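You operate a simulated robot arm through the tools that you are given. There is no shell and no other tool. Be economical: measure what you need, move in short steps, check, and stop when the job is done.

Carry out the task below with a simulated two-armed robot. There is one attempt and no reset: what you move stays moved.

JOB
Pick up the copper tumbler with one hand, pass it to the other hand and put it on the back of the glass counter top. Set down upright: copper tumbler.

It is judged by the outcome, as a careful person would: the job done as asked, and still so three seconds after it is handed in. It fails if anything else is knocked over, pushed out of place, dropped, spilled or broken.

ROBOT AND FRAMES
Two 6-joint arms with two-finger parallel grippers on one trunk, on a base that drives. Base frame: it is fixed to the floor where the robot stands at the start and does not move with it; the origin is under the middle of the robot, x ahead of it, y to its left, z up; the surface under the hand at the start is at about z = 50. Readings come in cm, degrees, newtons and seconds.
The left shoulder is at the start at [28, 18.5, 83], the right one opposite. With the tool pointing down near the work surface each hand reaches from about 52 to 92 cm from the robot's upright axis, wherever it stands, measured 20 degrees to its own side. Places, roughly: back of the glass counter top [360, -250, 110]. Payload 1.57 kg a hand.
The TCP of each hand is the grasp point between the finger pads, 3 cm short of the fingertips. In the tool frame z runs along the fingers and y along their closing line. The gripper opens to 8 cm. The fingers are 1.7 cm wide and 1.2 cm thick; the gripper's body (4 by 8.2 cm) begins 8 cm behind the TCP.
Orientation is that of the tool frame in the base frame, as [roll, pitch, yaw] about the fixed x, y, z axes, in that order (R = Rz(yaw) Ry(pitch) Rx(roll)). With the fingers straight down and closing along the base's y, the tool's x points along the base's -x, its y along +y and its z along -z.

CONTROLS
- The arms move only by the tool play_rows. It takes "left_increments", "right_increments" or both (then of equal length, played together; a hand with none holds still); each is a list of rows, each a list of 7 numbers: the turn, a rotation vector about the base's x, y, z in degrees, then the shift along the base's x, y, z in cm, then the gripper command, from -1 (shut) to 1 (fully open), values between in proportion. In form: [[rx, ry, rz, tx, ty, tz, fingers], ...]. A call has 1 to 12 rows; each row is the pose to reach, as a shift and turn from the pose commanded when the call began. A row lasts 0.2 s, in which the tool goes at most 5 cm and 8.6 degrees; a call with a longer step from one row to the next is refused whole, and so is a gripper value outside its range. A pose out of reach is approached as far as the arm can. The call stops where the force on the tool passes 40 N (or 10 N more than at its start, if that is more) or the arm is blocked; 0.2 s more then pass. Each finger travels about 15.3 cm/s and halts on what it meets, pressing with about 29 N; the grip force reading is that of the motor and also rises with nothing between the fingers. The clock runs only during rows and for 0.2 s after the last one: add rows that repeat a pose to give the fingers time. The reply holds the time, the measured pose of the TCP, the force on the tool along the base axes, the opening and the grip force, in the units named above and with some noise, with the torque about the TCP (base axes, N m) and any sound that the robot's microphone picked up.
- Cameras (640 x 400 px; columns grow to the right, rows downward): "scene" is now at [23, 0.4, 125.8]; the picture's right is [0.06, -1.00, 0.00], its down [-0.84, -0.05, -0.54] and it looks along [0.54, 0.03, -0.84] (base axes); focal length 259 px, centre (320, 200). "left" rides on the left gripper at [7.2, 0.7, -12.2] in its tool frame; the picture's right is [-0.09, 1.00, 0.00], its down [-0.84, -0.08, -0.54] and it looks along [-0.54, -0.05, 0.84] (tool axes); focal length 238 px, centre (320, 200). "right" rides on the right gripper at [7.2, -0.7, -12.2] in its tool frame; the picture's right is [0.09, 1.00, 0.00], its down [-0.84, 0.08, -0.54] and it looks along [-0.54, 0.05, 0.84] (tool axes); focal length 238 px, centre (320, 200). There is no depth. A picture from a camera that has moved, and an enlarged one, comes with that camera's place and axes in the base frame and with its lens.
- camera(camera): a new picture of that camera. It takes no simulated time.
- move_column(by): slides the trunk up (or, below 0, down) by that many cm; the arms and the scene camera ride with it, the base frame stays. It gives what a move gives, with no picture.
- roll_base(legs): drives the robot by 1 to 6 legs, each [ahead, turn to the left] in cm and degrees, along the robot's own axes; the way and the turn of a leg run together, so that a leg with both is an arc; at most 150 cm and 180 degrees a leg. The arms and the cameras ride along, it lands a little off, and it stops where it bumps. It gives what a move gives.
- pan_tilt(pan, tilt): turns the head with the scene camera to pan (to the left, within 86 degrees either way) and tilt (down, from -29 to 69), counted from straight ahead of the robot. It gives what a move gives.
- enlarge(camera, box): a new picture of the part [left, top, right, bottom] of that camera's present view, enlarged. It takes no simulated time.
- close_job(): hands the job in; it is judged then, once.

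Go step by step. Nothing tells you exact positions but the pictures and the camera data: compare them with the known pose of the tool, close in by small moves and look again before you grip or let go. The budget is 120 turns and 92 pictures, counting those below and the enlarged ones. Unless the task says otherwise, let go and move clear before handing in, and close with one line.

The tools are called after "Request:" by a JSON object that holds its "fn" and its "kwargs". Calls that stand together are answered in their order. play_rows: Moves the arms, as the interface text tells. Its arguments: {"type":"object","properties":{"left_increments":{"type":"array","items":{"type":"array","items":{"type":"number"}}},"right_increments":{"type":"array","items":{"type":"array","items":{"type":"number"}}}},"required":[]} The other tools are called the same way: move_column (by) slides the trunk up or down; roll_base (legs) drives the base; pan_tilt (pan, tilt) turns the head that bears the scene camera; camera (camera) takes a picture; enlarge (camera, box) takes an enlarged picture of a part of a camera's view; close_job () hands the job in.

At the start:

```text
t: 0.0
left_position: [54.33, 27.61, 81.18]
left_orientation: [180.0, 0.0, -180.0]
left_ft_force: [0.1, -0.7, -1.2]
left_moment: [0.01, 0.02, -0.01]
left_gripper_width: 8.01
left_grip_force: 0.1
right_position: [58.82, -15.5, 73.41]
right_orientation: [-180.0, 0.0, 180.0]
right_ft_force: [0.3, 0.0, 0.2]
right_moment: [-0.03, -0.01, 0.02]
right_gripper_width: 8.0
right_grip_force: 0.1
trunk travel left (down, up): [-52.5, 46.5]
robot x, y, heading: [0.19, 0.09, -0.1]
head pan, tilt: [3.2, 57.6]
```

scene: 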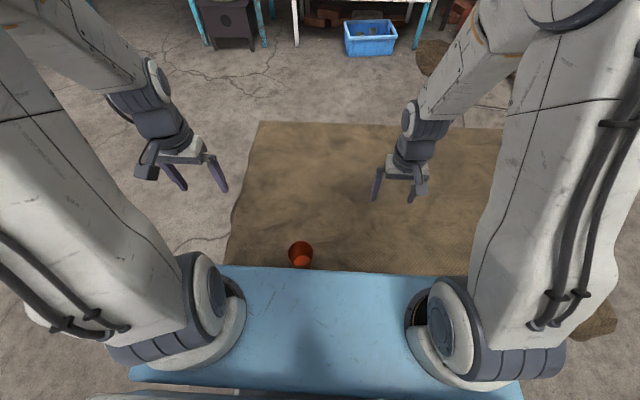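
right: 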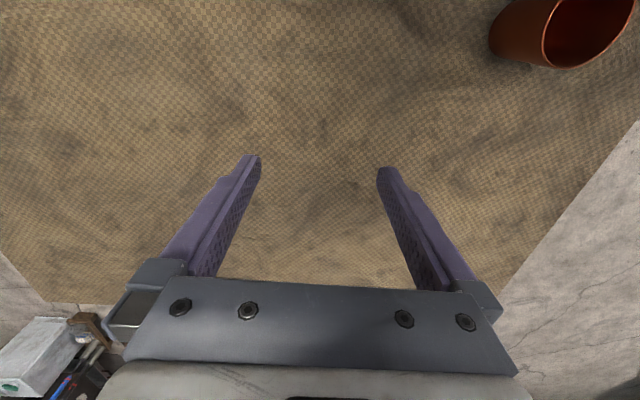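
left: 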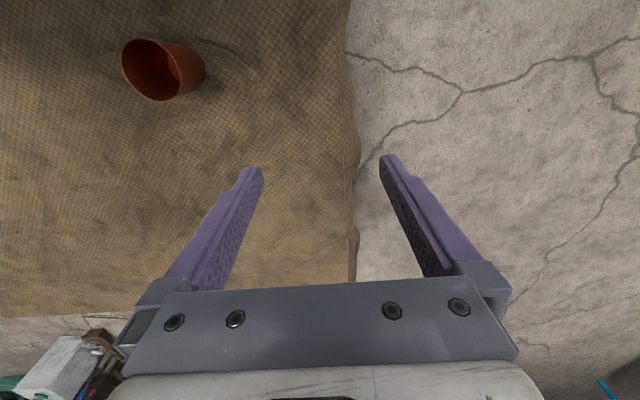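

The copper tumbler stands upright on the burlap-covered surface near x≈48, y≈7, top at about z≈58. I'll look closer at it, and then at the destination.

Request:
{"fn": "enlarge", "kwargs": {"camera": "left", "box": [80, 0, 260, 130]}}

Request:
{"fn": "enlarge", "kwargs": {"camera": "scene", "box": [240, 210, 360, 290]}}

Request:
{"fn": "enlarge", "kwargs": {"camera": "right", "box": [460, 0, 640, 110]}}

```text
3.08 times, centred on (170, 65) of left
camera zoom: at [47.14, 28.24, 93.29], right [0.09, 1.0, 0.0], down [0.84, -0.08, 0.54], along [0.54, -0.05, -0.84], focal length 733 px, centre (782, 615)
```

zoom: 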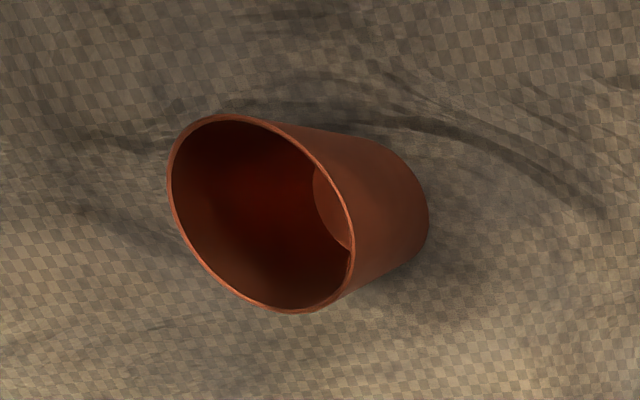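

```text
5.00 times, centred on (300, 250) of scene
camera zoom: at [23.0, 0.4, 125.8], right [0.06, -1.0, 0.0], down [-0.84, -0.05, -0.54], along [0.54, 0.03, -0.84], focal length 1296 px, centre (420, -50)
```

zoom: 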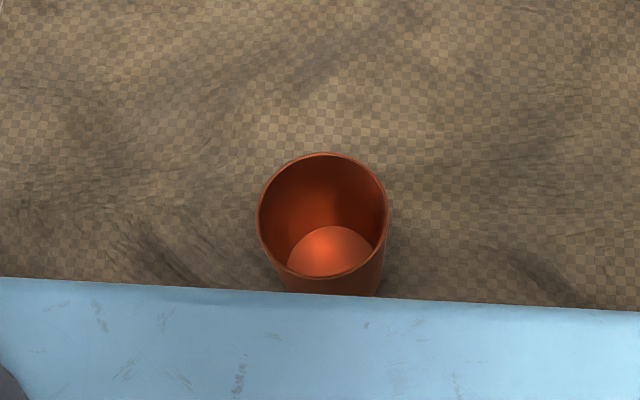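

```text
3.56 times, centred on (550, 55) of right
camera zoom: at [51.68, -16.14, 85.59], right [-0.09, 1.0, 0.0], down [0.84, 0.08, 0.54], along [0.54, 0.05, -0.84], focal length 848 px, centre (-498, 716)
```

zoom: 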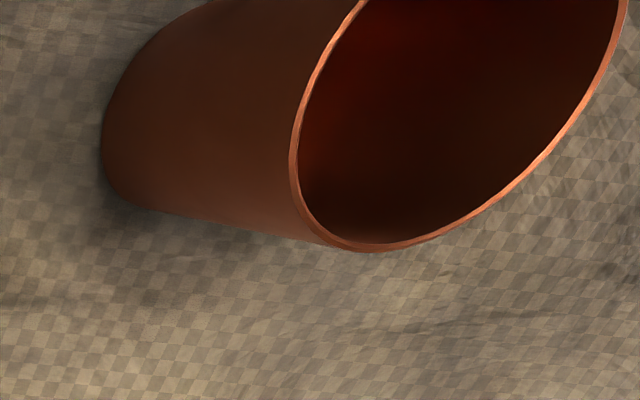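

The tumbler is empty, rim about 6.8 cm across at z≈60, centre near (47.6, 6.9). Now I'll look towards the counter.

Request:
{"fn": "pan_tilt", "kwargs": {"pan": -35, "tilt": 5}}

Request:
{"fn": "camera", "kwargs": {"camera": "scene"}}

```text
t: 1.2
left_position: [54.26, 27.59, 81.18]
left_orientation: [-180.0, 0.0, 180.0]
left_ft_force: [-0.7, -0.1, 0.7]
left_moment: [-0.02, 0.01, -0.01]
left_gripper_width: 8.01
left_grip_force: 0.0
right_position: [58.93, -15.51, 73.38]
right_orientation: [180.0, 0.0, -179.9]
right_ft_force: [0.5, 0.7, 0.3]
right_moment: [-0.02, -0.01, 0.0]
right_gripper_width: 8.0
right_grip_force: 0.0
trunk travel left (down, up): [-52.5, 46.5]
robot x, y, heading: [-0.17, -0.2, 0.3]
head pan, tilt: [-35.0, 5.0]
```

```text
85 pictures are left
camera scene: at [23.61, -5.25, 133.76], right [-0.57, -0.82, 0.0], down [-0.07, 0.05, -1.0], along [0.82, -0.57, -0.09], focal length 259 px, centre (320, 200)
```

scene: 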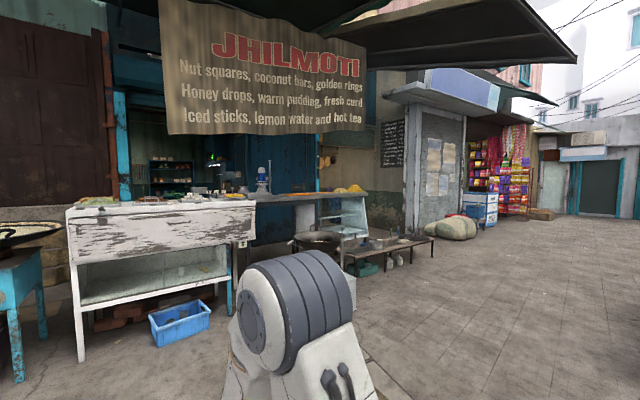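

I'll enlarge the stall where the destination projects (around column 326, row 193).

Request:
{"fn": "enlarge", "kwargs": {"camera": "scene", "box": [230, 150, 390, 250]}}

Request:
{"fn": "enlarge", "kwargs": {"camera": "scene", "box": [50, 130, 370, 330]}}

```text
4.00 times, centred on (310, 200) of scene
camera zoom: at [23.61, -5.25, 133.76], right [-0.57, -0.82, 0.0], down [-0.07, 0.05, -1.0], along [0.82, -0.57, -0.09], focal length 1036 px, centre (360, 200)
```

zoom: 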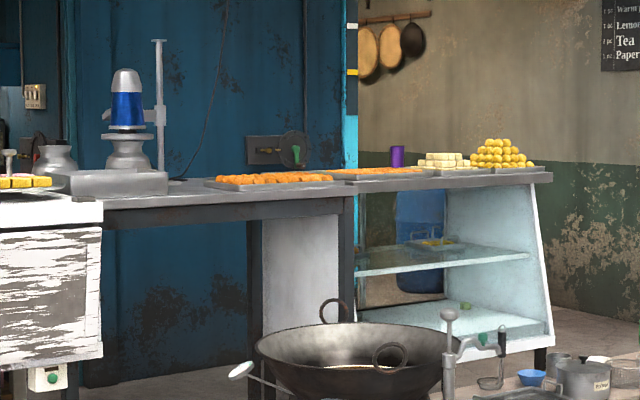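

```text
2.00 times, centred on (210, 230) of scene
camera zoom: at [23.61, -5.25, 133.76], right [-0.57, -0.82, 0.0], down [-0.07, 0.05, -1.0], along [0.82, -0.57, -0.09], focal length 518 px, centre (540, 140)
```

zoom: 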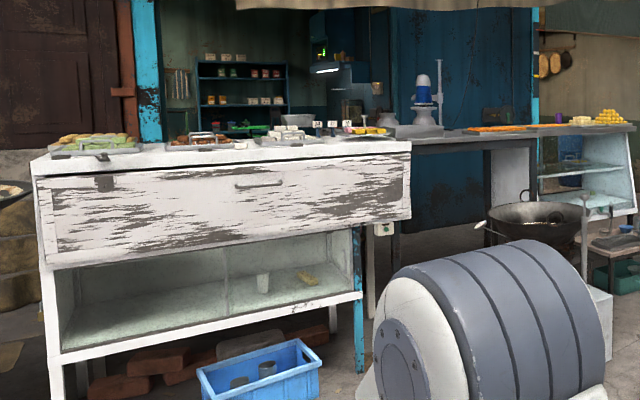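

The glass counter stands to the right of the white one, with sweet trays and a purple tumbler on it. The plan is a left-hand pick from the left side, tilted and gripping low, so the right hand can take the tumbler from above. First I'll back up 20 cm, because the tumbler is too close for a comfortable reach.

Request:
{"fn": "roll_base", "kwargs": {"legs": [[-20, 0]]}}

Request:
{"fn": "pan_tilt", "kwargs": {"pan": 3, "tilt": 50}}

Request:
{"fn": "camera", "kwargs": {"camera": "scene"}}

```text
t: 2.8
left_position: [34.16, 27.67, 81.22]
left_orientation: [180.0, -0.1, -179.8]
left_ft_force: [-0.3, -0.8, -1.0]
left_moment: [0.02, -0.02, 0.04]
left_gripper_width: 8.03
left_grip_force: 0.0
right_position: [38.88, -15.46, 73.42]
right_orientation: [180.0, 0.0, -179.9]
right_ft_force: [-0.9, 0.7, 0.6]
right_moment: [0.01, 0.0, 0.03]
right_gripper_width: 8.02
right_grip_force: 0.1
trunk travel left (down, up): [-52.5, 46.5]
robot x, y, heading: [-19.84, 0.32, 0.3]
head pan, tilt: [-35.0, 5.0]
```

```text
t: 3.9
left_position: [34.2, 27.72, 81.02]
left_orientation: [180.0, 0.0, -179.9]
left_ft_force: [-0.3, -0.6, 0.5]
left_moment: [0.0, 0.0, -0.02]
left_gripper_width: 8.0
left_grip_force: 0.1
right_position: [38.7, -15.39, 73.32]
right_orientation: [180.0, 0.1, -179.9]
right_ft_force: [0.3, -0.2, 0.9]
right_moment: [0.03, -0.02, -0.01]
right_gripper_width: 8.0
right_grip_force: 0.1
trunk travel left (down, up): [-52.5, 46.5]
robot x, y, heading: [-19.89, 0.34, 0.1]
head pan, tilt: [3.0, 50.0]
```

```text
82 pictures are left
camera scene: at [3.67, 0.43, 126.78], right [0.05, -1.0, 0.0], down [-0.76, -0.04, -0.64], along [0.64, 0.03, -0.77], focal length 259 px, centre (320, 200)
```

scene: 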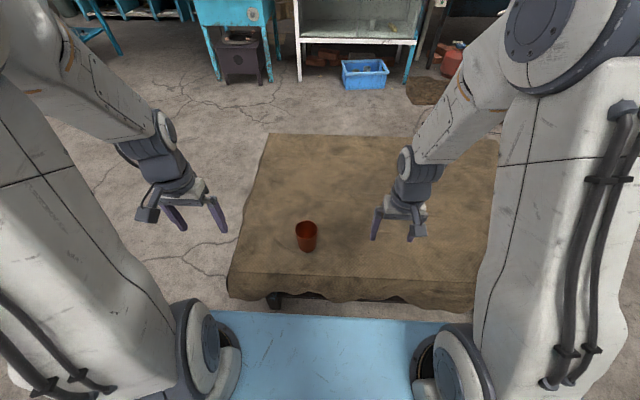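

The low table with the tumbler is now fully in view. I'll enlarge to refine the tumbler's place and height.

Request:
{"fn": "enlarge", "kwargs": {"camera": "scene", "box": [266, 206, 346, 266]}}

```text
6.67 times, centred on (306, 236) of scene
camera zoom: at [3.67, 0.43, 126.78], right [0.05, -1.0, 0.0], down [-0.76, -0.04, -0.64], along [0.64, 0.03, -0.77], focal length 1727 px, centre (413, -40)
```

zoom: 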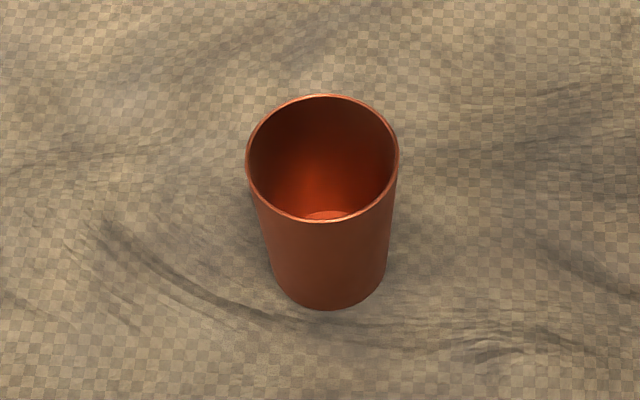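

Tumbler axis at about (47.3, 6.6), base z≈50.5, rim z≈60. I'll bring the left hand to a tilted pre-grasp, fingers 38° below horizontal and pointing to (+x, −y).

Request:
{"fn": "play_rows", "kwargs": {"left_increments": [[-2.55, -6.15, -5.22, 0.66, -1.66, -2.2, 1], [-5.1, -12.3, -10.45, 1.3, -3.3, -4.4, 1], [-7.65, -18.45, -15.7, 2, -5, -6.6, 1], [-10.2, -24.6, -20.9, 2.65, -6.65, -8.8, 1], [-12.75, -30.75, -26.1, 3.3, -8.3, -11, 1], [-15.3, -36.9, -31.35, 4, -10, -13.2, 1], [-17.85, -43.05, -36.6, 4.6, -11.6, -15.4, 1], [-20.4, -49.2, -41.8, 5.3, -13.3, -17.6, 1], [-20.4, -49.2, -41.8, 5.3, -13.3, -17.6, 1], [-20.4, -49.2, -41.8, 5.3, -13.3, -17.6, 1]]}}

Request:
{"fn": "camera", "kwargs": {"camera": "left"}}

Request:
{"fn": "camera", "kwargs": {"camera": "scene"}}

```text
t: 6.1
left_position: [43.08, 15.73, 77.95]
left_orientation: [-179.5, 51.9, 135.3]
left_ft_force: [-0.7, -0.4, -0.1]
left_moment: [-0.03, -0.01, -0.01]
left_gripper_width: 8.01
left_grip_force: 0.0
left hand out of reach, approached as far as the arm can: row 3, 4, 5, 6, 7, 8, 9, 10
right_position: [38.72, -15.53, 73.41]
right_orientation: [180.0, 0.0, -179.9]
right_ft_force: [-0.5, -0.3, 0.2]
right_moment: [-0.01, 0.01, -0.03]
right_gripper_width: 8.0
right_grip_force: 0.0
trunk travel left (down, up): [-52.5, 46.5]
robot x, y, heading: [-20.2, -0.18, 0.3]
head pan, tilt: [3.0, 50.0]
```

```text
80 pictures are left
camera left: at [33.72, 26.1, 79.81], right [0.74, 0.66, 0.07], down [0.01, -0.11, 0.99], along [0.67, -0.74, -0.09], focal length 238 px, centre (320, 200)
```

left: 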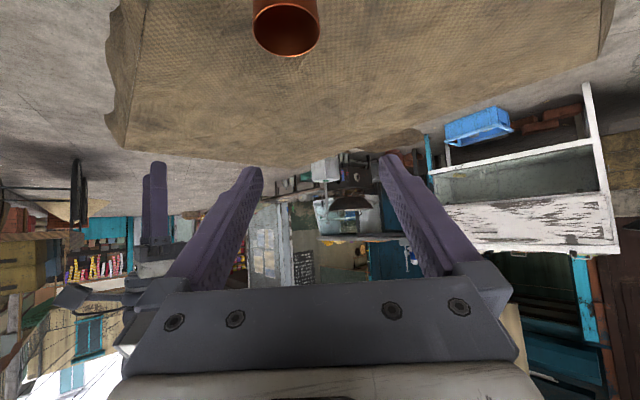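

```text
79 pictures are left
camera scene: at [3.67, 0.44, 126.77], right [0.05, -1.0, 0.0], down [-0.77, -0.04, -0.64], along [0.64, 0.03, -0.77], focal length 259 px, centre (320, 200)
```

scene: 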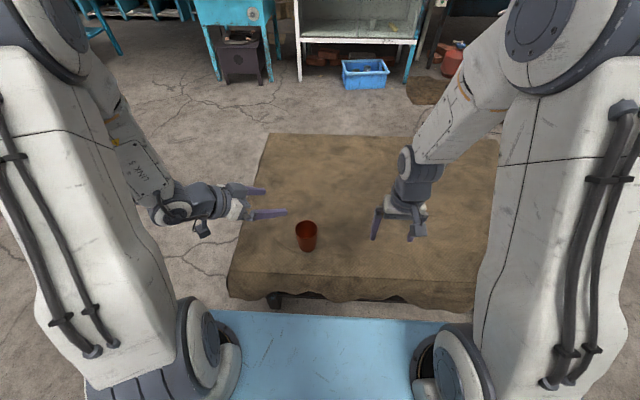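

The orientation came out right, but the position was too close to the body to reach. I'll back up another 18 cm so the arm isn't folded so tightly.

Request:
{"fn": "roll_base", "kwargs": {"legs": [[-18, 0]]}}

Request:
{"fn": "play_rows", "kwargs": {"left_increments": [[0, 0, 0, 0.5, 0, 0, 1]]}}

```text
t: 7.6
left_position: [24.98, 15.69, 78.02]
left_orientation: [-179.4, 51.8, 135.3]
left_ft_force: [-0.1, 0.1, -0.4]
left_moment: [0.01, 0.02, 0.02]
left_gripper_width: 7.99
left_grip_force: 0.1
right_position: [20.62, -15.43, 73.34]
right_orientation: [180.0, -0.1, -180.0]
right_ft_force: [0.3, 0.2, -0.2]
right_moment: [0.03, 0.02, 0.01]
right_gripper_width: 7.99
right_grip_force: 0.1
trunk travel left (down, up): [-52.5, 46.5]
robot x, y, heading: [-38.35, -0.17, -0.1]
head pan, tilt: [3.0, 50.0]
```

```text
t: 8.0
left_position: [25.41, 15.61, 78.05]
left_orientation: [-179.4, 51.7, 135.3]
left_ft_force: [0.0, -0.2, 0.1]
left_moment: [-0.02, 0.03, 0.01]
left_gripper_width: 7.97
left_grip_force: 0.1
right_position: [20.53, -15.51, 73.35]
right_orientation: [-179.9, -0.1, -179.9]
right_ft_force: [-0.4, 0.1, 0.3]
right_moment: [-0.02, 0.0, -0.03]
right_gripper_width: 8.0
right_grip_force: 0.0
trunk travel left (down, up): [-52.5, 46.5]
robot x, y, heading: [-38.28, 0.19, 0.1]
head pan, tilt: [3.0, 50.0]
```

Commands start from the measured pose. Moving to the pre-grasp.

Request:
{"fn": "play_rows", "kwargs": {"left_increments": [[0, 0, 0, 3.5, -0.2, -1.5, 1], [0, 0, 0, 7, -0.5, -4, 1], [0, 0, 0, 10, -0.7, -7, 1], [0, 0, 0, 12, -0.9, -10, 1], [0, 0, 0, 13.9, -1, -13, 1], [0, 0, 0, 13.9, -1, -14.4, 1], [0, 0, 0, 13.9, -1, -14.4, 1]]}}

Request:
{"fn": "camera", "kwargs": {"camera": "left"}}

Request:
{"fn": "camera", "kwargs": {"camera": "scene"}}

```text
t: 9.6
left_position: [39.38, 14.6, 63.61]
left_orientation: [-179.5, 51.8, 135.2]
left_ft_force: [0.7, 0.5, -0.2]
left_moment: [0.0, 0.03, 0.03]
left_gripper_width: 7.99
left_grip_force: 0.1
right_position: [20.54, -15.52, 73.38]
right_orientation: [180.0, -0.1, -179.9]
right_ft_force: [0.4, -0.2, -0.1]
right_moment: [-0.01, 0.01, 0.01]
right_gripper_width: 8.01
right_grip_force: 0.0
trunk travel left (down, up): [-52.5, 46.5]
robot x, y, heading: [-38.35, -0.05, 0.1]
head pan, tilt: [3.0, 50.0]
```

```text
78 pictures are left
camera left: at [29.93, 25.03, 65.38], right [0.75, 0.66, 0.07], down [0.01, -0.12, 0.99], along [0.67, -0.74, -0.09], focal length 238 px, centre (320, 200)
```

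left: 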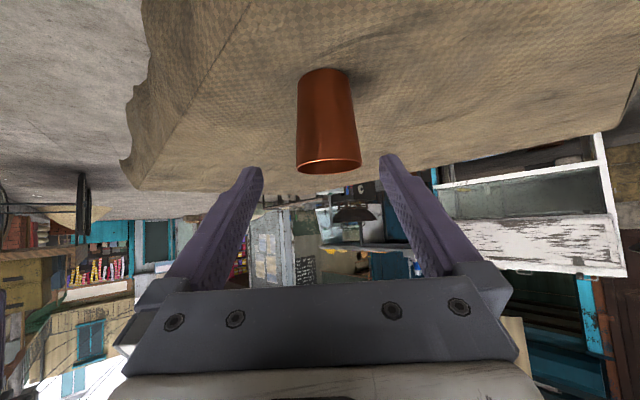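

```text
77 pictures are left
camera scene: at [-14.55, 0.4, 126.77], right [0.05, -1.0, 0.0], down [-0.77, -0.04, -0.64], along [0.64, 0.03, -0.77], focal length 259 px, centre (320, 200)
```

scene: 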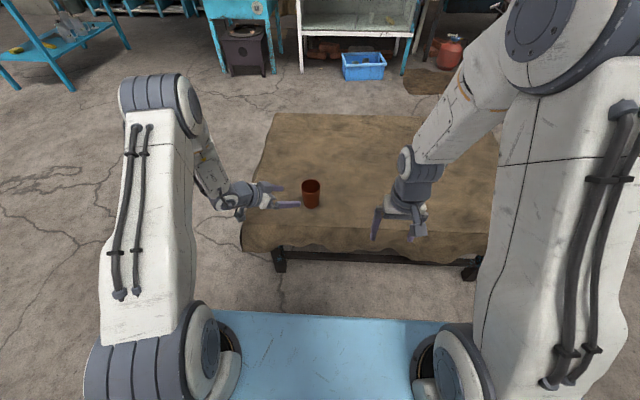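

The tumbler is nearly centred between the fingers, about 0.5 cm to the picture's right. I'll shift over and advance along the fingers.

Request:
{"fn": "play_rows", "kwargs": {"left_increments": [[0, 0, 0, 0.37, 0.33, 0, 1], [0, 0, 0, 2, -1.3, -1.8, 1], [0, 0, 0, 4, -3.3, -4, 1], [0, 0, 0, 5.5, -4.8, -5.7, 1], [0, 0, 0, 7, -6.3, -7.3, 1], [0, 0, 0, 8.15, -7.45, -8.6, 1], [0, 0, 0, 8.15, -7.45, -8.6, 1]]}}

Request:
{"fn": "camera", "kwargs": {"camera": "left"}}

Request:
{"fn": "enlarge", "kwargs": {"camera": "scene", "box": [230, 150, 390, 250]}}

```text
t: 11.2
left_position: [47.57, 7.2, 55.09]
left_orientation: [-179.5, 51.8, 135.4]
left_ft_force: [0.0, 0.3, 0.1]
left_moment: [0.01, 0.0, 0.03]
left_gripper_width: 8.01
left_grip_force: 0.1
right_position: [20.57, -15.55, 73.4]
right_orientation: [180.0, 0.0, -179.9]
right_ft_force: [0.0, 0.4, 0.9]
right_moment: [0.02, 0.01, 0.0]
right_gripper_width: 8.02
right_grip_force: 0.0
trunk travel left (down, up): [-52.5, 46.5]
robot x, y, heading: [-37.89, -0.24, 0.0]
head pan, tilt: [3.0, 50.0]
```

```text
76 pictures are left
camera left: at [38.02, 17.58, 56.79], right [0.75, 0.66, 0.07], down [0.01, -0.12, 0.99], along [0.67, -0.74, -0.1], focal length 238 px, centre (320, 200)
```

left: 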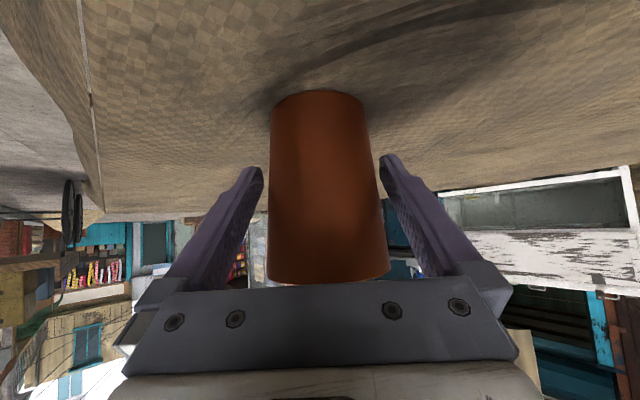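

```text
4.00 times, centred on (310, 200) of scene
camera zoom: at [-14.55, 0.4, 126.77], right [0.05, -1.0, 0.0], down [-0.77, -0.04, -0.64], along [0.64, 0.03, -0.77], focal length 1036 px, centre (360, 200)
```

zoom: 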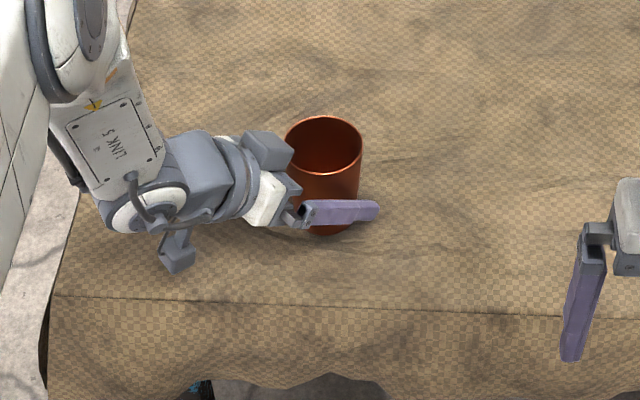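

The tumbler is centred between the fingers. I'll close and give them time.

Request:
{"fn": "play_rows", "kwargs": {"left_increments": [[0, 0, 0, 0, 0, 0, -1], [0, 0, 0, 0, 0, 0, -1], [0, 0, 0, 0, 0, 0, -1], [0, 0, 0, 0, 0, 0, -1]]}}

Request:
{"fn": "camera", "kwargs": {"camera": "left"}}

```text
t: 12.2
left_position: [47.5, 7.26, 54.97]
left_orientation: [-179.6, 51.8, 135.4]
left_ft_force: [-0.2, 0.5, -0.8]
left_moment: [-0.04, 0.0, -0.01]
left_gripper_width: 6.44
left_grip_force: 29.5
right_position: [20.63, -15.49, 73.37]
right_orientation: [180.0, 0.1, -179.8]
right_ft_force: [0.6, -0.6, -0.2]
right_moment: [0.03, -0.01, -0.02]
right_gripper_width: 8.01
right_grip_force: 0.1
trunk travel left (down, up): [-52.5, 46.5]
robot x, y, heading: [-38.66, 0.17, 0.0]
head pan, tilt: [3.0, 50.0]
```

```text
74 pictures are left
camera left: at [38.02, 17.61, 56.81], right [0.75, 0.66, 0.07], down [0.01, -0.12, 0.99], along [0.67, -0.74, -0.09], focal length 238 px, centre (320, 200)
```

left: 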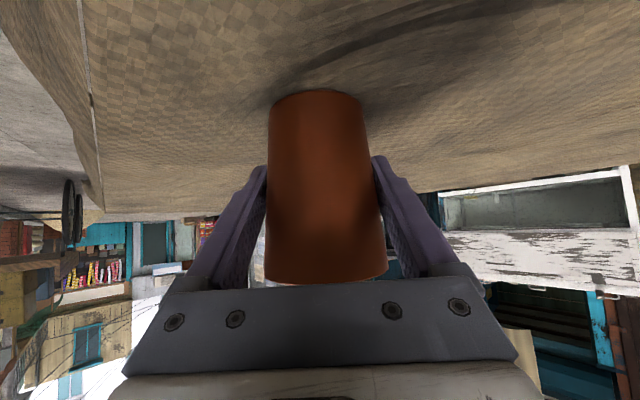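

Gripped at 6.4 cm width. Lifting straight up.

Request:
{"fn": "play_rows", "kwargs": {"left_increments": [[0, 0, 0, 0, 0, 1.5, -1], [0, 0, 0, 0, 0, 4, -1], [0, 0, 0, 0, 0, 7, -1], [0, 0, 0, 0, 0, 10, -1], [0, 0, 0, 0, 0, 13, -1], [0, 0, 0, 0, 0, 16, -1], [0, 0, 0, 0, 0, 18, -1], [0, 0, 0, 0, 0, 18, -1]]}}

Request:
{"fn": "camera", "kwargs": {"camera": "scene"}}

Request:
{"fn": "camera", "kwargs": {"camera": "left"}}

```text
t: 14.0
left_position: [47.45, 7.21, 72.9]
left_orientation: [-179.5, 51.8, 135.3]
left_ft_force: [0.4, 0.4, -0.5]
left_moment: [-0.03, 0.02, -0.01]
left_gripper_width: 6.45
left_grip_force: 29.2
right_position: [20.64, -15.51, 73.34]
right_orientation: [179.9, 0.1, -180.0]
right_ft_force: [-0.1, -0.5, 0.3]
right_moment: [0.01, 0.02, 0.01]
right_gripper_width: 7.99
right_grip_force: 0.0
trunk travel left (down, up): [-52.5, 46.5]
robot x, y, heading: [-38.2, -0.07, 0.2]
head pan, tilt: [3.0, 50.0]
```

```text
73 pictures are left
camera scene: at [-14.54, 0.4, 126.77], right [0.05, -1.0, 0.0], down [-0.77, -0.04, -0.64], along [0.64, 0.03, -0.77], focal length 259 px, centre (320, 200)
```

scene: 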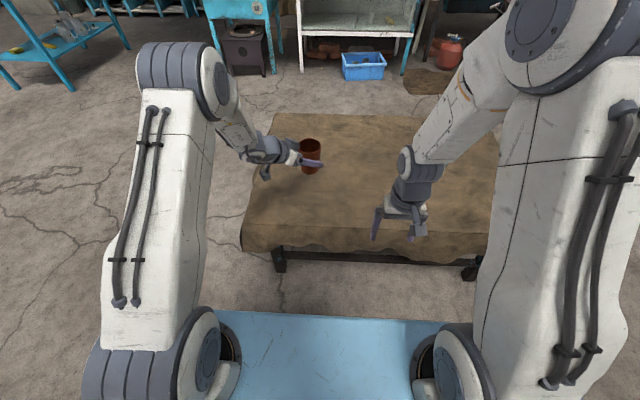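

```text
72 pictures are left
camera left: at [37.99, 17.65, 74.76], right [0.75, 0.66, 0.07], down [0.01, -0.12, 0.99], along [0.67, -0.74, -0.09], focal length 238 px, centre (320, 200)
```

left: 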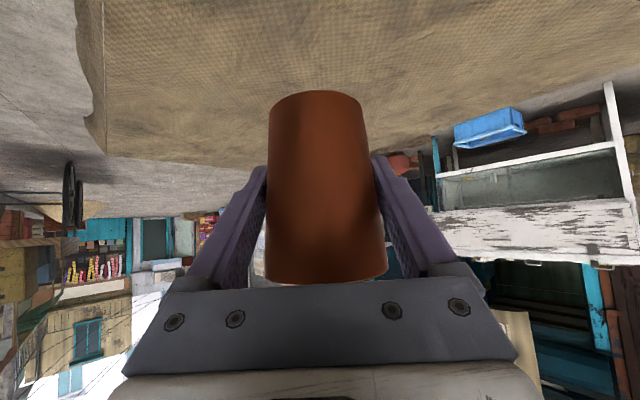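

Geometry check: to let the right hand's fingers pass the left palm, I want about 1.2 cm more room between palm and tumbler. I'll set it back down exactly where it was, and regrip slightly further out on the fingers.

Request:
{"fn": "play_rows", "kwargs": {"left_increments": [[0, 0, 0, 0, 0, -3, -1], [0, 0, 0, 0, 0, -7, -1], [0, 0, 0, 0, 0, -11, -1], [0, 0, 0, 0, 0, -14.5, -1], [0, 0, 0, 0, 0, -16.5, -1], [0, 0, 0, 0, 0, -17.5, -1], [0, 0, 0, 0, 0, -17.85, -1], [0, 0, 0, 0, 0, -17.85, -1], [0, 0, 0, 0, 0, -17.85, -1]]}}

Request:
{"fn": "camera", "kwargs": {"camera": "left"}}

```text
t: 16.0
left_position: [47.44, 7.11, 55.0]
left_orientation: [-179.6, 51.8, 135.4]
left_ft_force: [0.6, 0.6, -0.9]
left_moment: [0.03, 0.01, 0.03]
left_gripper_width: 6.5
left_grip_force: 28.8
right_position: [20.53, -15.6, 73.39]
right_orientation: [180.0, 0.0, -179.9]
right_ft_force: [0.2, 0.2, 0.0]
right_moment: [-0.02, -0.02, -0.02]
right_gripper_width: 7.97
right_grip_force: 0.1
trunk travel left (down, up): [-52.5, 46.5]
robot x, y, heading: [-37.98, -0.08, 0.1]
head pan, tilt: [3.0, 50.0]
```

```text
71 pictures are left
camera left: at [38.04, 17.59, 56.89], right [0.75, 0.66, 0.07], down [0.01, -0.12, 0.99], along [0.67, -0.74, -0.09], focal length 238 px, centre (320, 200)
```

left: 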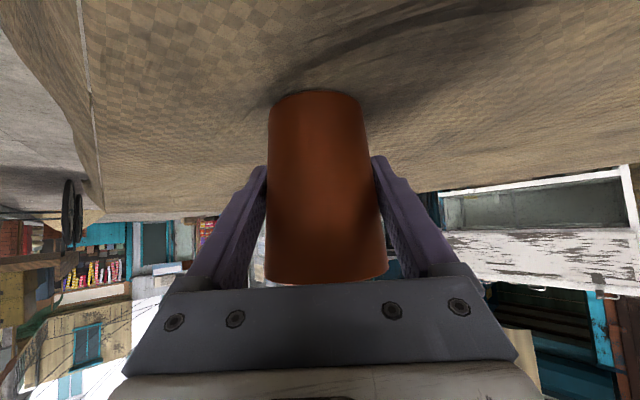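

It's back on the table at the same height. I'll open, retreat 1.2 cm horizontally, and close again.

Request:
{"fn": "play_rows", "kwargs": {"left_increments": [[0, 0, 0, 0, 0, 0, 0.8], [0, 0, 0, 0, 0, 0, 0.8], [0, 0, 0, -0.85, 0.85, 0, 0.8], [0, 0, 0, -0.85, 0.85, 0, 0.8], [0, 0, 0, -0.85, 0.85, 0, -1], [0, 0, 0, -0.85, 0.85, 0, -1], [0, 0, 0, -0.85, 0.85, 0, -1], [0, 0, 0, -0.85, 0.85, 0, -1]]}}

Request:
{"fn": "camera", "kwargs": {"camera": "left"}}

```text
t: 17.8
left_position: [46.63, 8.08, 55.15]
left_orientation: [-179.6, 52.0, 135.3]
left_ft_force: [1.0, 0.9, 2.7]
left_moment: [0.01, -0.13, 0.01]
left_gripper_width: 6.33
left_grip_force: 28.8
right_position: [20.71, -15.51, 73.48]
right_orientation: [-179.9, 0.0, -179.9]
right_ft_force: [0.0, 0.0, 0.7]
right_moment: [0.01, -0.03, 0.01]
right_gripper_width: 8.01
right_grip_force: 0.1
trunk travel left (down, up): [-52.5, 46.5]
robot x, y, heading: [-38.43, -0.01, 0.2]
head pan, tilt: [3.0, 50.0]
```

```text
70 pictures are left
camera left: at [37.23, 18.47, 56.97], right [0.74, 0.66, 0.07], down [0.01, -0.12, 0.99], along [0.67, -0.74, -0.09], focal length 238 px, centre (320, 200)
```

left: 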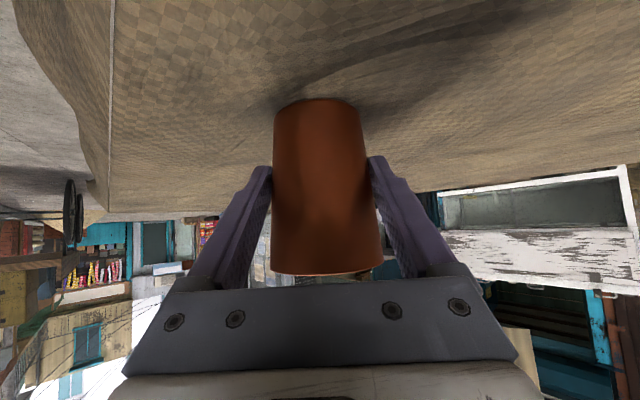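

Regripped. Lift 20 cm and bring it toward the middle.

Request:
{"fn": "play_rows", "kwargs": {"left_increments": [[0, 0, 0, 0, 0, 1.5, -1], [0, 0, 0, 0, 0, 4, -1], [0, 0, 0, 0, 0, 7, -1], [0, 0, 0, 0, 0, 10, -1], [0, 0, 0, 0, -1, 13, -1], [0, 0, 0, 0, -2.5, 16, -1], [0, 0, 0, 0, -4, 18.5, -1], [0, 0, 0, 0, -5, 20, -1], [0, 0, 0, 0, -5, 20, -1]]}}

Request:
{"fn": "enlarge", "kwargs": {"camera": "scene", "box": [240, 90, 400, 190]}}

```text
t: 19.8
left_position: [46.44, 3.07, 75.17]
left_orientation: [-179.5, 51.8, 135.2]
left_ft_force: [0.4, -0.1, -0.8]
left_moment: [-0.02, 0.0, -0.02]
left_gripper_width: 6.33
left_grip_force: 28.8
right_position: [20.58, -15.52, 73.29]
right_orientation: [-179.9, -0.1, -180.0]
right_ft_force: [-1.2, 0.6, 0.1]
right_moment: [0.01, 0.01, -0.04]
right_gripper_width: 8.01
right_grip_force: 0.0
trunk travel left (down, up): [-52.5, 46.5]
robot x, y, heading: [-38.15, -0.35, 0.2]
head pan, tilt: [3.0, 50.0]
```

```text
4.00 times, centred on (320, 140) of scene
camera zoom: at [-14.54, 0.4, 126.77], right [0.05, -1.0, 0.0], down [-0.77, -0.04, -0.64], along [0.64, 0.03, -0.77], focal length 1036 px, centre (320, 440)
```

zoom: 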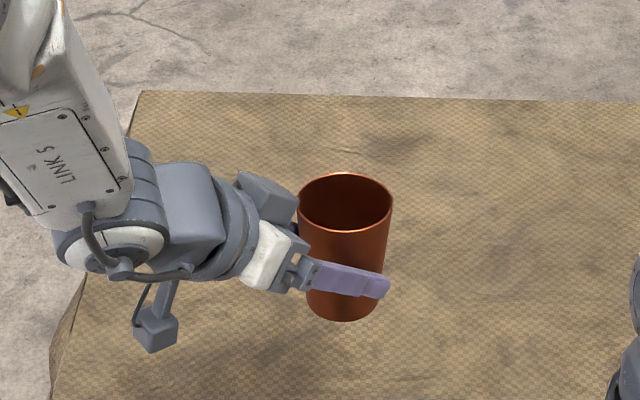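

Tumbler is held upright with axis at about (47.3, 2.2), rim z≈80.3. I'll bring the right hand to a pre-grasp above and behind it, fingers 60° down and azimuth +45°, perpendicular to the left hand.

Request:
{"fn": "play_rows", "kwargs": {"right_increments": [[1.68, -4.06, 6.28, 2.5, 1.3, 3, 1], [3.36, -8.12, 12.56, 5.5, 2.8, 6, 1], [5.04, -12.18, 18.84, 8.8, 4.5, 8.8, 1], [6.73, -16.25, 25.1, 12.1, 6.3, 11.4, 1], [8.4, -20.3, 31.4, 15.4, 8.5, 13.2, 1], [10.1, -24.4, 37.7, 18.7, 10.7, 14.5, 1], [11.77, -28.43, 43.95, 21.75, 12.75, 15.3, 1], [11.77, -28.43, 43.95, 21.75, 12.75, 15.3, 1], [11.77, -28.43, 43.95, 21.75, 12.75, 15.3, 1]]}}

Request:
{"fn": "camera", "kwargs": {"camera": "right"}}

Request:
{"fn": "camera", "kwargs": {"camera": "scene"}}

```text
t: 21.8
left_position: [46.71, 3.05, 75.17]
left_orientation: [-179.7, 51.8, 135.4]
left_ft_force: [-0.1, 0.3, 0.1]
left_moment: [0.01, 0.0, 0.0]
left_gripper_width: 6.33
left_grip_force: 29.2
right_position: [42.4, -2.91, 88.6]
right_orientation: [180.0, 30.0, -134.9]
right_ft_force: [-0.4, -0.5, -0.3]
right_moment: [-0.01, -0.02, 0.04]
right_gripper_width: 8.0
right_grip_force: 0.0
trunk travel left (down, up): [-52.5, 46.5]
robot x, y, heading: [-38.72, -0.2, 0.1]
head pan, tilt: [3.0, 50.0]
```

```text
68 pictures are left
camera right: at [34.17, -11.9, 95.65], right [-0.76, 0.65, -0.05], down [0.26, 0.38, 0.89], along [0.59, 0.66, -0.46], focal length 238 px, centre (320, 200)
```

right: 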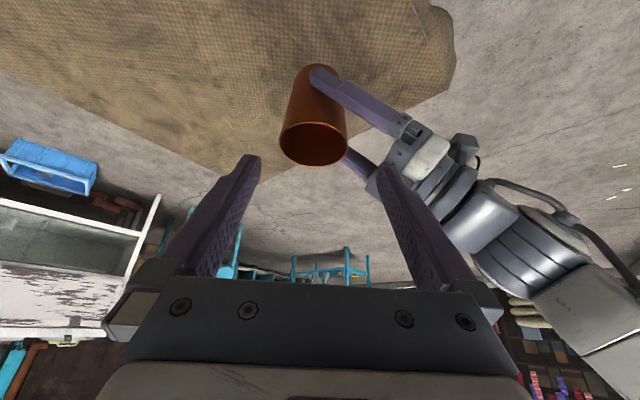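

```text
67 pictures are left
camera scene: at [-14.54, 0.4, 126.77], right [0.05, -1.0, 0.0], down [-0.77, -0.04, -0.64], along [0.64, 0.03, -0.77], focal length 259 px, centre (320, 200)
```

scene: 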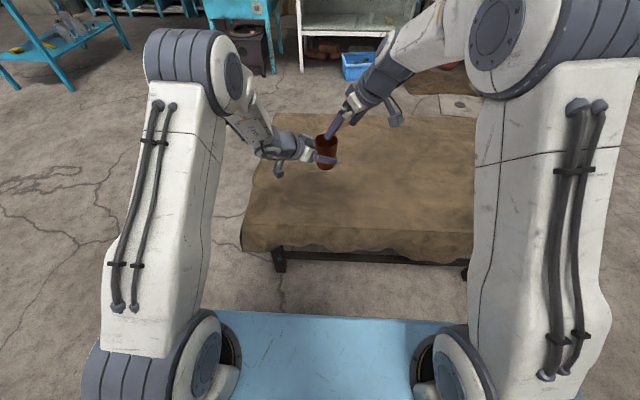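

The tumbler's rim shows about 0.5 cm to the picture's left of centre and slightly lower than I assumed. I'll correct and go part way in.

Request:
{"fn": "play_rows", "kwargs": {"right_increments": [[0, 0, 0, 0.35, -0.3, 0, 1], [0, 0, 0, 1.4, 0.75, -2.6, 1], [0, 0, 0, 2.45, 1.8, -5.2, 1], [0, 0, 0, 3.15, 2.5, -6.9, 1], [0, 0, 0, 3.15, 2.5, -6.9, 1]]}}

Request:
{"fn": "camera", "kwargs": {"camera": "right"}}

Request:
{"fn": "enlarge", "kwargs": {"camera": "scene", "box": [250, 70, 410, 190]}}

```text
t: 23.0
left_position: [46.64, 3.03, 75.06]
left_orientation: [-179.5, 51.8, 135.3]
left_ft_force: [0.1, 0.4, -0.8]
left_moment: [0.01, 0.01, -0.02]
left_gripper_width: 6.32
left_grip_force: 28.6
right_position: [45.5, -0.22, 81.78]
right_orientation: [-179.9, 30.0, -135.0]
right_ft_force: [-0.5, 0.9, -0.2]
right_moment: [-0.01, -0.03, 0.03]
right_gripper_width: 7.99
right_grip_force: 0.1
trunk travel left (down, up): [-52.5, 46.5]
robot x, y, heading: [-38.11, -0.3, -0.0]
head pan, tilt: [3.0, 50.0]
```

```text
66 pictures are left
camera right: at [37.24, -9.37, 88.76], right [-0.76, 0.65, -0.05], down [0.27, 0.38, 0.89], along [0.59, 0.66, -0.46], focal length 238 px, centre (320, 200)
```

right: 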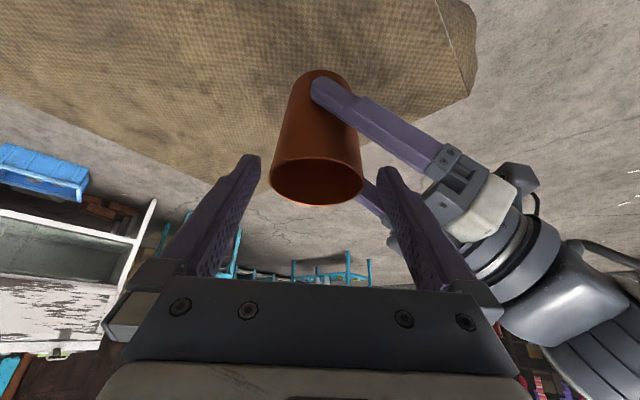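

```text
3.33 times, centred on (330, 130) of scene
camera zoom: at [-14.54, 0.4, 126.77], right [0.05, -1.0, 0.0], down [-0.77, -0.04, -0.64], along [0.64, 0.03, -0.77], focal length 864 px, centre (287, 433)
```

zoom: 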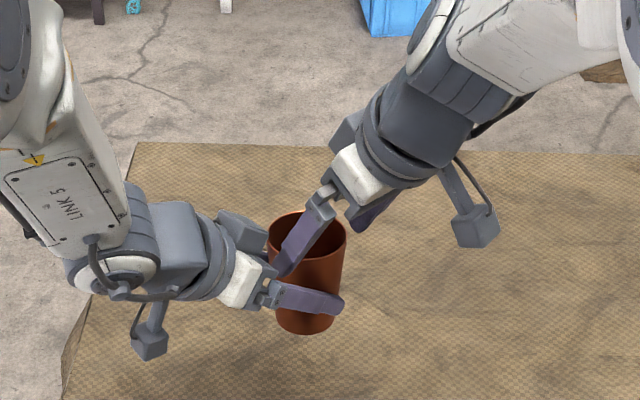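

Centred now. Continue carefully, half of the remaining way.

Request:
{"fn": "play_rows", "kwargs": {"right_increments": [[0, 0, 0, 0.4, 0.4, -1, 1], [0, 0, 0, 0.85, 0.85, -2, 1], [0, 0, 0, 1.3, 1.3, -3.2, 1], [0, 0, 0, 1.3, 1.3, -3.2, 1]]}}

Request:
{"fn": "camera", "kwargs": {"camera": "right"}}

Request:
{"fn": "enlarge", "kwargs": {"camera": "scene", "box": [270, 90, 370, 170]}}

```text
t: 24.0
left_position: [46.62, 3.07, 75.02]
left_orientation: [-179.6, 51.8, 135.3]
left_ft_force: [-0.4, 0.0, -0.1]
left_moment: [0.01, -0.01, 0.0]
left_gripper_width: 6.29
left_grip_force: 28.4
right_position: [46.78, 1.05, 78.65]
right_orientation: [180.0, 30.0, -134.9]
right_ft_force: [-0.7, -0.6, 0.0]
right_moment: [-0.01, 0.01, 0.03]
right_gripper_width: 8.01
right_grip_force: 0.1
trunk travel left (down, up): [-52.5, 46.5]
robot x, y, heading: [-38.14, -0.07, -0.0]
head pan, tilt: [3.0, 50.0]
```

```text
64 pictures are left
camera right: at [38.54, -8.07, 85.56], right [-0.76, 0.65, -0.05], down [0.27, 0.38, 0.89], along [0.59, 0.66, -0.46], focal length 238 px, centre (320, 200)
```

right: 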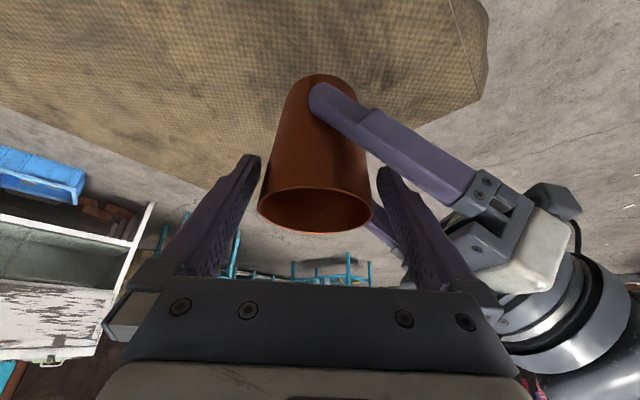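

```text
5.00 times, centred on (320, 130) of scene
camera zoom: at [-14.54, 0.4, 126.77], right [0.05, -1.0, 0.0], down [-0.77, -0.04, -0.64], along [0.64, 0.03, -0.77], focal length 1296 px, centre (320, 550)
```

zoom: 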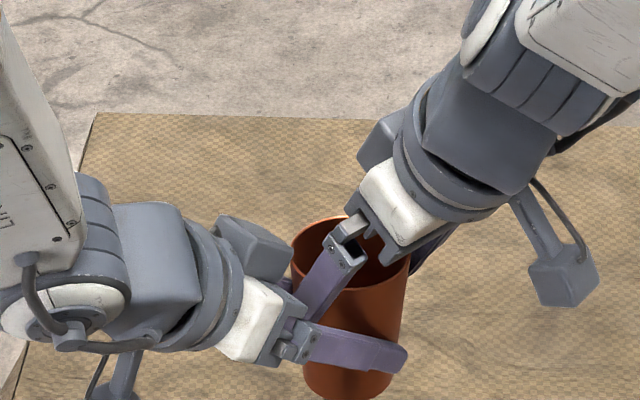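

Both fingers straddle the tumbler with clearance. A little deeper, then close the right hand while the left keeps holding.

Request:
{"fn": "play_rows", "kwargs": {"right_increments": [[0, 0, 0, 0.3, 0.25, -0.8, 1], [0, 0, 0, 0.65, 0.6, -1.6, 1], [0, 0, 0, 0.65, 0.6, -1.6, 1]]}}

Request:
{"fn": "camera", "kwargs": {"camera": "right"}}

```text
t: 24.8
left_position: [46.64, 3.16, 75.13]
left_orientation: [-179.5, 51.8, 135.3]
left_ft_force: [0.1, 1.9, -1.5]
left_moment: [0.02, 0.0, -0.04]
left_gripper_width: 6.31
left_grip_force: 28.8
right_position: [47.37, 1.68, 77.0]
right_orientation: [180.0, 30.1, -134.9]
right_ft_force: [-0.5, 0.6, 1.2]
right_moment: [0.01, 0.0, 0.01]
right_gripper_width: 7.99
right_grip_force: 0.0
trunk travel left (down, up): [-52.5, 46.5]
robot x, y, heading: [-38.58, 0.04, 0.1]
head pan, tilt: [3.0, 50.0]
```

```text
62 pictures are left
camera right: at [39.18, -7.51, 83.94], right [-0.76, 0.65, -0.05], down [0.27, 0.38, 0.89], along [0.59, 0.66, -0.46], focal length 238 px, centre (320, 200)
```

right: 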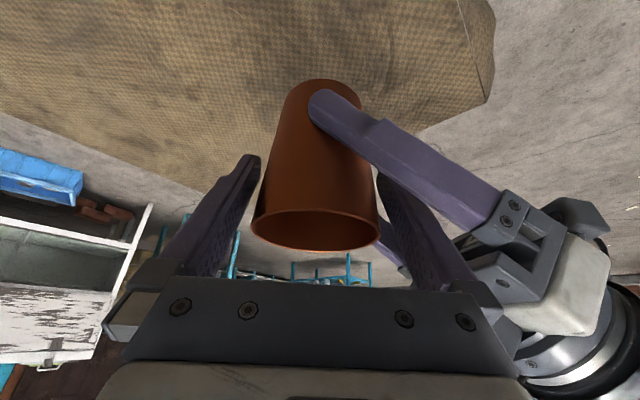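

Centred within a few millimetres, forces negligible. Closing the right hand.

Request:
{"fn": "play_rows", "kwargs": {"right_increments": [[0, 0, 0, 0, 0, 0, 0.5], [0, 0, 0, 0, 0, 0, -1], [0, 0, 0, 0, 0, 0, -1], [0, 0, 0, 0, 0, 0, -1], [0, 0, 0, 0, 0, 0, -1]]}}

Request:
{"fn": "camera", "kwargs": {"camera": "right"}}

Request:
{"fn": "enlarge", "kwargs": {"camera": "scene", "box": [270, 90, 370, 170]}}

```text
t: 26.0
left_position: [46.59, 3.16, 75.07]
left_orientation: [-179.5, 51.8, 135.4]
left_ft_force: [-4.4, 7.2, -2.5]
left_moment: [-0.15, -0.43, -0.04]
left_gripper_width: 6.3
left_grip_force: 28.5
right_position: [47.35, 1.55, 77.0]
right_orientation: [-179.9, 30.0, -134.9]
right_ft_force: [3.4, -6.4, 1.8]
right_moment: [0.07, 0.43, 0.03]
right_gripper_width: 6.71
right_grip_force: 29.3
trunk travel left (down, up): [-52.5, 46.5]
robot x, y, heading: [-38.11, -0.01, -0.1]
head pan, tilt: [3.0, 50.0]
```

```text
61 pictures are left
camera right: at [39.19, -7.54, 83.95], right [-0.76, 0.65, -0.05], down [0.27, 0.38, 0.89], along [0.59, 0.66, -0.46], focal length 238 px, centre (320, 200)
```

right: 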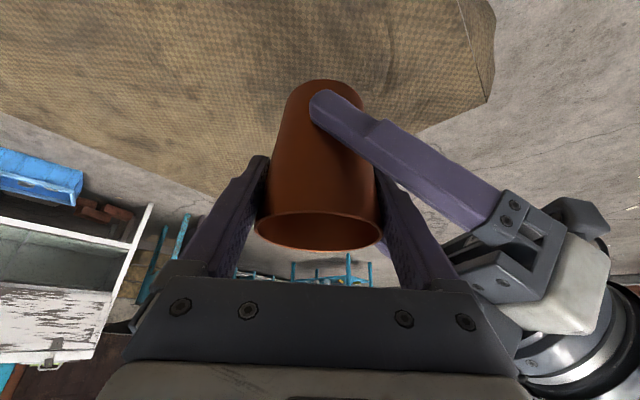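

```text
5.00 times, centred on (320, 130) of scene
camera zoom: at [-14.54, 0.4, 126.77], right [0.05, -1.0, 0.0], down [-0.77, -0.04, -0.64], along [0.64, 0.03, -0.77], focal length 1296 px, centre (320, 550)
```

zoom: 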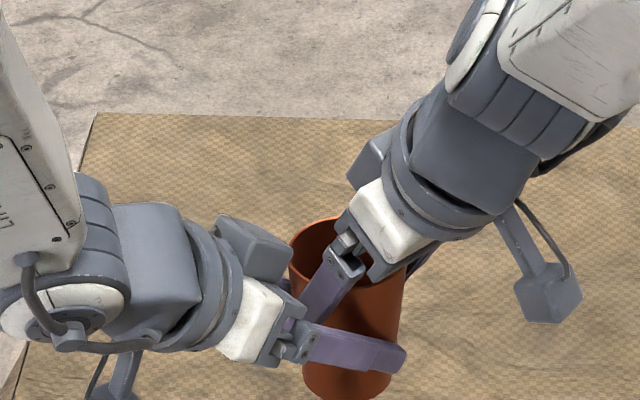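

Both hands hold it firmly (right at 6.7 cm). Now open the left hand and withdraw it along its own finger direction.

Request:
{"fn": "play_rows", "kwargs": {"left_increments": [[0, 0, 0, 0, 0, 0, 1], [0, 0, 0, 0, 0, 0, 1], [0, 0, 0, 0, 0, 0, 1], [0, 0, 0, -1.1, 1.1, 1.2, 1], [0, 0, 0, -2.8, 2.8, 3.1, 1], [0, 0, 0, -5, 5, 5.5, 1], [0, 0, 0, -7.2, 7.2, 8, 1], [0, 0, 0, -7.2, 7.2, 8, 1]]}}

Request:
{"fn": "camera", "kwargs": {"camera": "scene"}}

Request:
{"fn": "camera", "kwargs": {"camera": "right"}}

```text
t: 27.8
left_position: [39.42, 10.36, 83.16]
left_orientation: [-179.5, 51.8, 135.5]
left_ft_force: [0.2, 0.0, 0.0]
left_moment: [0.0, -0.02, 0.01]
left_gripper_width: 8.02
left_grip_force: 0.1
right_position: [47.39, 1.57, 76.94]
right_orientation: [179.9, 29.9, -134.9]
right_ft_force: [0.2, 0.7, 0.3]
right_moment: [0.02, -0.01, 0.02]
right_gripper_width: 6.53
right_grip_force: 29.5
trunk travel left (down, up): [-52.5, 46.5]
robot x, y, heading: [-38.56, 0.11, -0.2]
head pan, tilt: [3.0, 50.0]
```

```text
59 pictures are left
camera scene: at [-14.54, 0.4, 126.77], right [0.05, -1.0, 0.0], down [-0.77, -0.04, -0.64], along [0.64, 0.03, -0.77], focal length 259 px, centre (320, 200)
```

scene: 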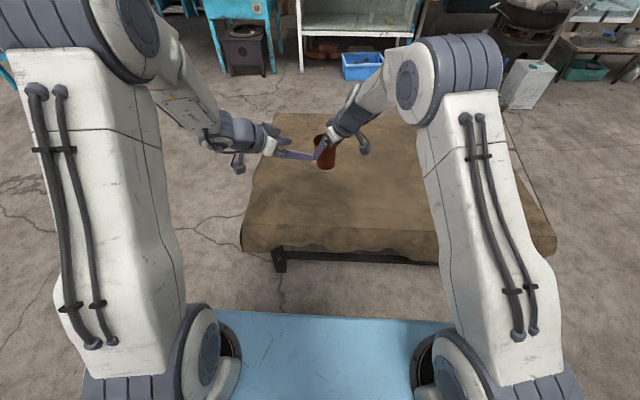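

```text
58 pictures are left
camera right: at [39.17, -7.51, 83.93], right [-0.76, 0.65, -0.05], down [0.27, 0.38, 0.89], along [0.59, 0.66, -0.46], focal length 238 px, centre (320, 200)
```

right: 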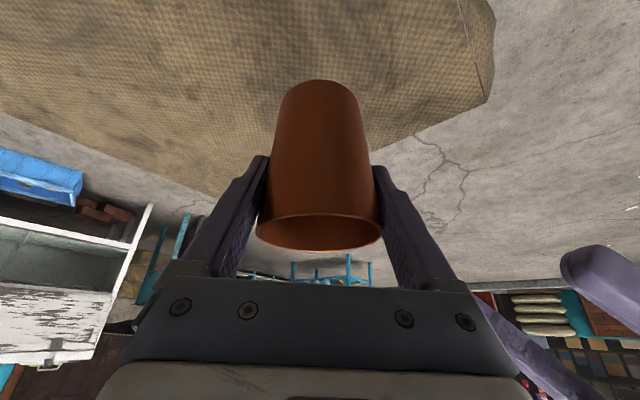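

The right hand now holds the tumbler alone. I'll retract both arms: left back to pointing down, right to straight ahead and higher, tumbler staying upright.

Request:
{"fn": "play_rows", "kwargs": {"left_increments": [[0, 0, 0, -1.5, 2, 0.5, 1], [2.55, 6.15, 5.22, -3, 4, 1, 1], [5.1, 12.3, 10.45, -5, 6, 1, 1], [7.65, 18.45, 15.7, -6, 8, 2, 1], [10.2, 24.6, 20.9, -7, 10, 2, 1], [12.75, 30.75, 26.1, -8, 12, 3, 1], [15.3, 36.9, 31.35, -9, 14, 3, 1], [17.85, 43.05, 36.6, -10, 15, 4, 1], [20.4, 49.2, 41.8, -11, 16, 4, 1], [20.4, 49.2, 41.8, -11, 16, 4, 1]], "right_increments": [[0, 0, 0, 0, 0, 1.5, -1], [0, 0, 0, -0.5, -1, 4, -1], [0, 0, -5.6, -2, -3, 6, -1], [0, 0, -11.2, -4, -5, 8, -1], [0, 0, -16.8, -6, -7, 9, -1], [0, 0, -22.4, -8, -9, 9, -1], [0, 0, -28, -10, -11, 9, -1], [0, 0, -33.6, -12, -13, 9, -1], [0, 0, -39.2, -14, -14.5, 9, -1], [0, 0, -45, -16, -16, 9, -1]]}}

Request:
{"fn": "camera", "kwargs": {"camera": "scene"}}

Request:
{"fn": "camera", "kwargs": {"camera": "right"}}

```text
t: 30.0
left_position: [28.49, 26.38, 87.23]
left_orientation: [-179.9, -0.2, -179.8]
left_ft_force: [-0.3, -0.1, -0.8]
left_moment: [0.04, 0.01, -0.01]
left_gripper_width: 7.98
left_grip_force: 0.0
right_position: [31.5, -14.34, 85.93]
right_orientation: [-179.9, 30.0, -179.9]
right_ft_force: [-0.2, -0.2, -1.2]
right_moment: [-0.01, -0.01, 0.0]
right_gripper_width: 6.54
right_grip_force: 28.9
trunk travel left (down, up): [-52.5, 46.5]
robot x, y, heading: [-38.41, 0.22, 0.2]
head pan, tilt: [3.0, 50.0]
```

```text
57 pictures are left
camera scene: at [-14.53, 0.4, 126.77], right [0.05, -1.0, 0.0], down [-0.77, -0.04, -0.64], along [0.64, 0.03, -0.77], focal length 259 px, centre (320, 200)
```

scene: 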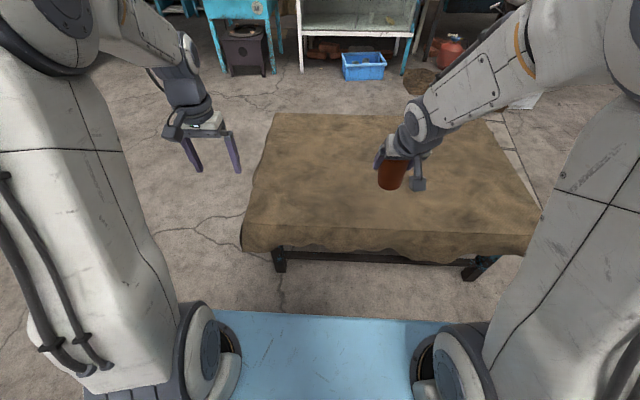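

```text
56 pictures are left
camera right: at [19.14, -15.01, 92.94], right [-0.08, 1.0, -0.05], down [0.45, 0.08, 0.89], along [0.89, 0.05, -0.46], focal length 238 px, centre (320, 200)
```

right: 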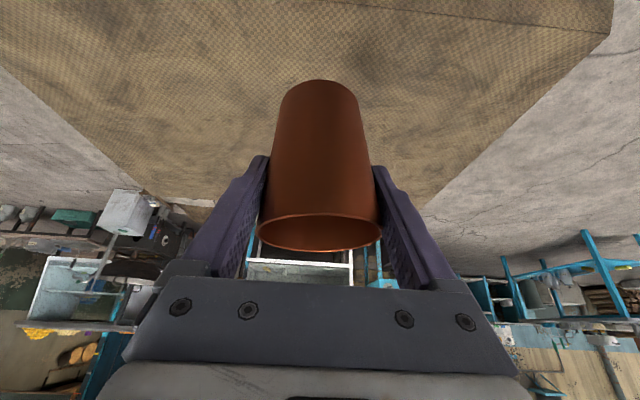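

Before driving, I'll look to the right side for a clear lane.

Request:
{"fn": "pan_tilt", "kwargs": {"pan": -65, "tilt": 22}}

Request:
{"fn": "camera", "kwargs": {"camera": "scene"}}

```text
t: 31.4
left_position: [28.36, 26.11, 87.17]
left_orientation: [-179.8, -0.2, -179.8]
left_ft_force: [-1.0, -0.4, 1.0]
left_moment: [0.0, 0.01, -0.01]
left_gripper_width: 8.01
left_grip_force: 0.0
right_position: [31.51, -14.35, 85.93]
right_orientation: [-180.0, 29.9, -179.9]
right_ft_force: [0.5, 0.0, -1.1]
right_moment: [0.02, -0.02, 0.01]
right_gripper_width: 6.53
right_grip_force: 29.1
trunk travel left (down, up): [-52.5, 46.5]
robot x, y, heading: [-37.96, 0.03, -0.2]
head pan, tilt: [-65.0, 22.0]
```

```text
55 pictures are left
camera scene: at [-18.3, -8.42, 131.0], right [-0.91, -0.42, 0.0], down [-0.16, 0.34, -0.93], along [0.39, -0.84, -0.37], focal length 259 px, centre (320, 200)
```

scene: 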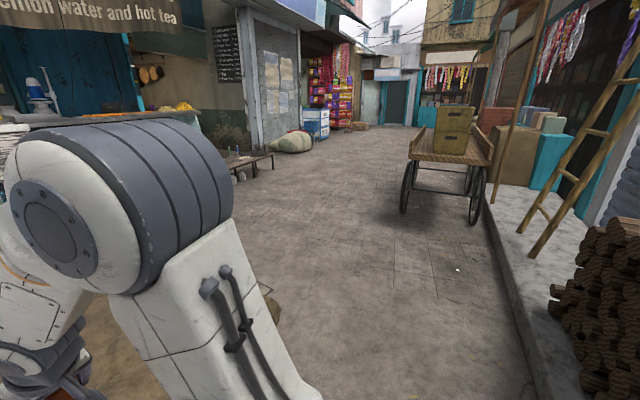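

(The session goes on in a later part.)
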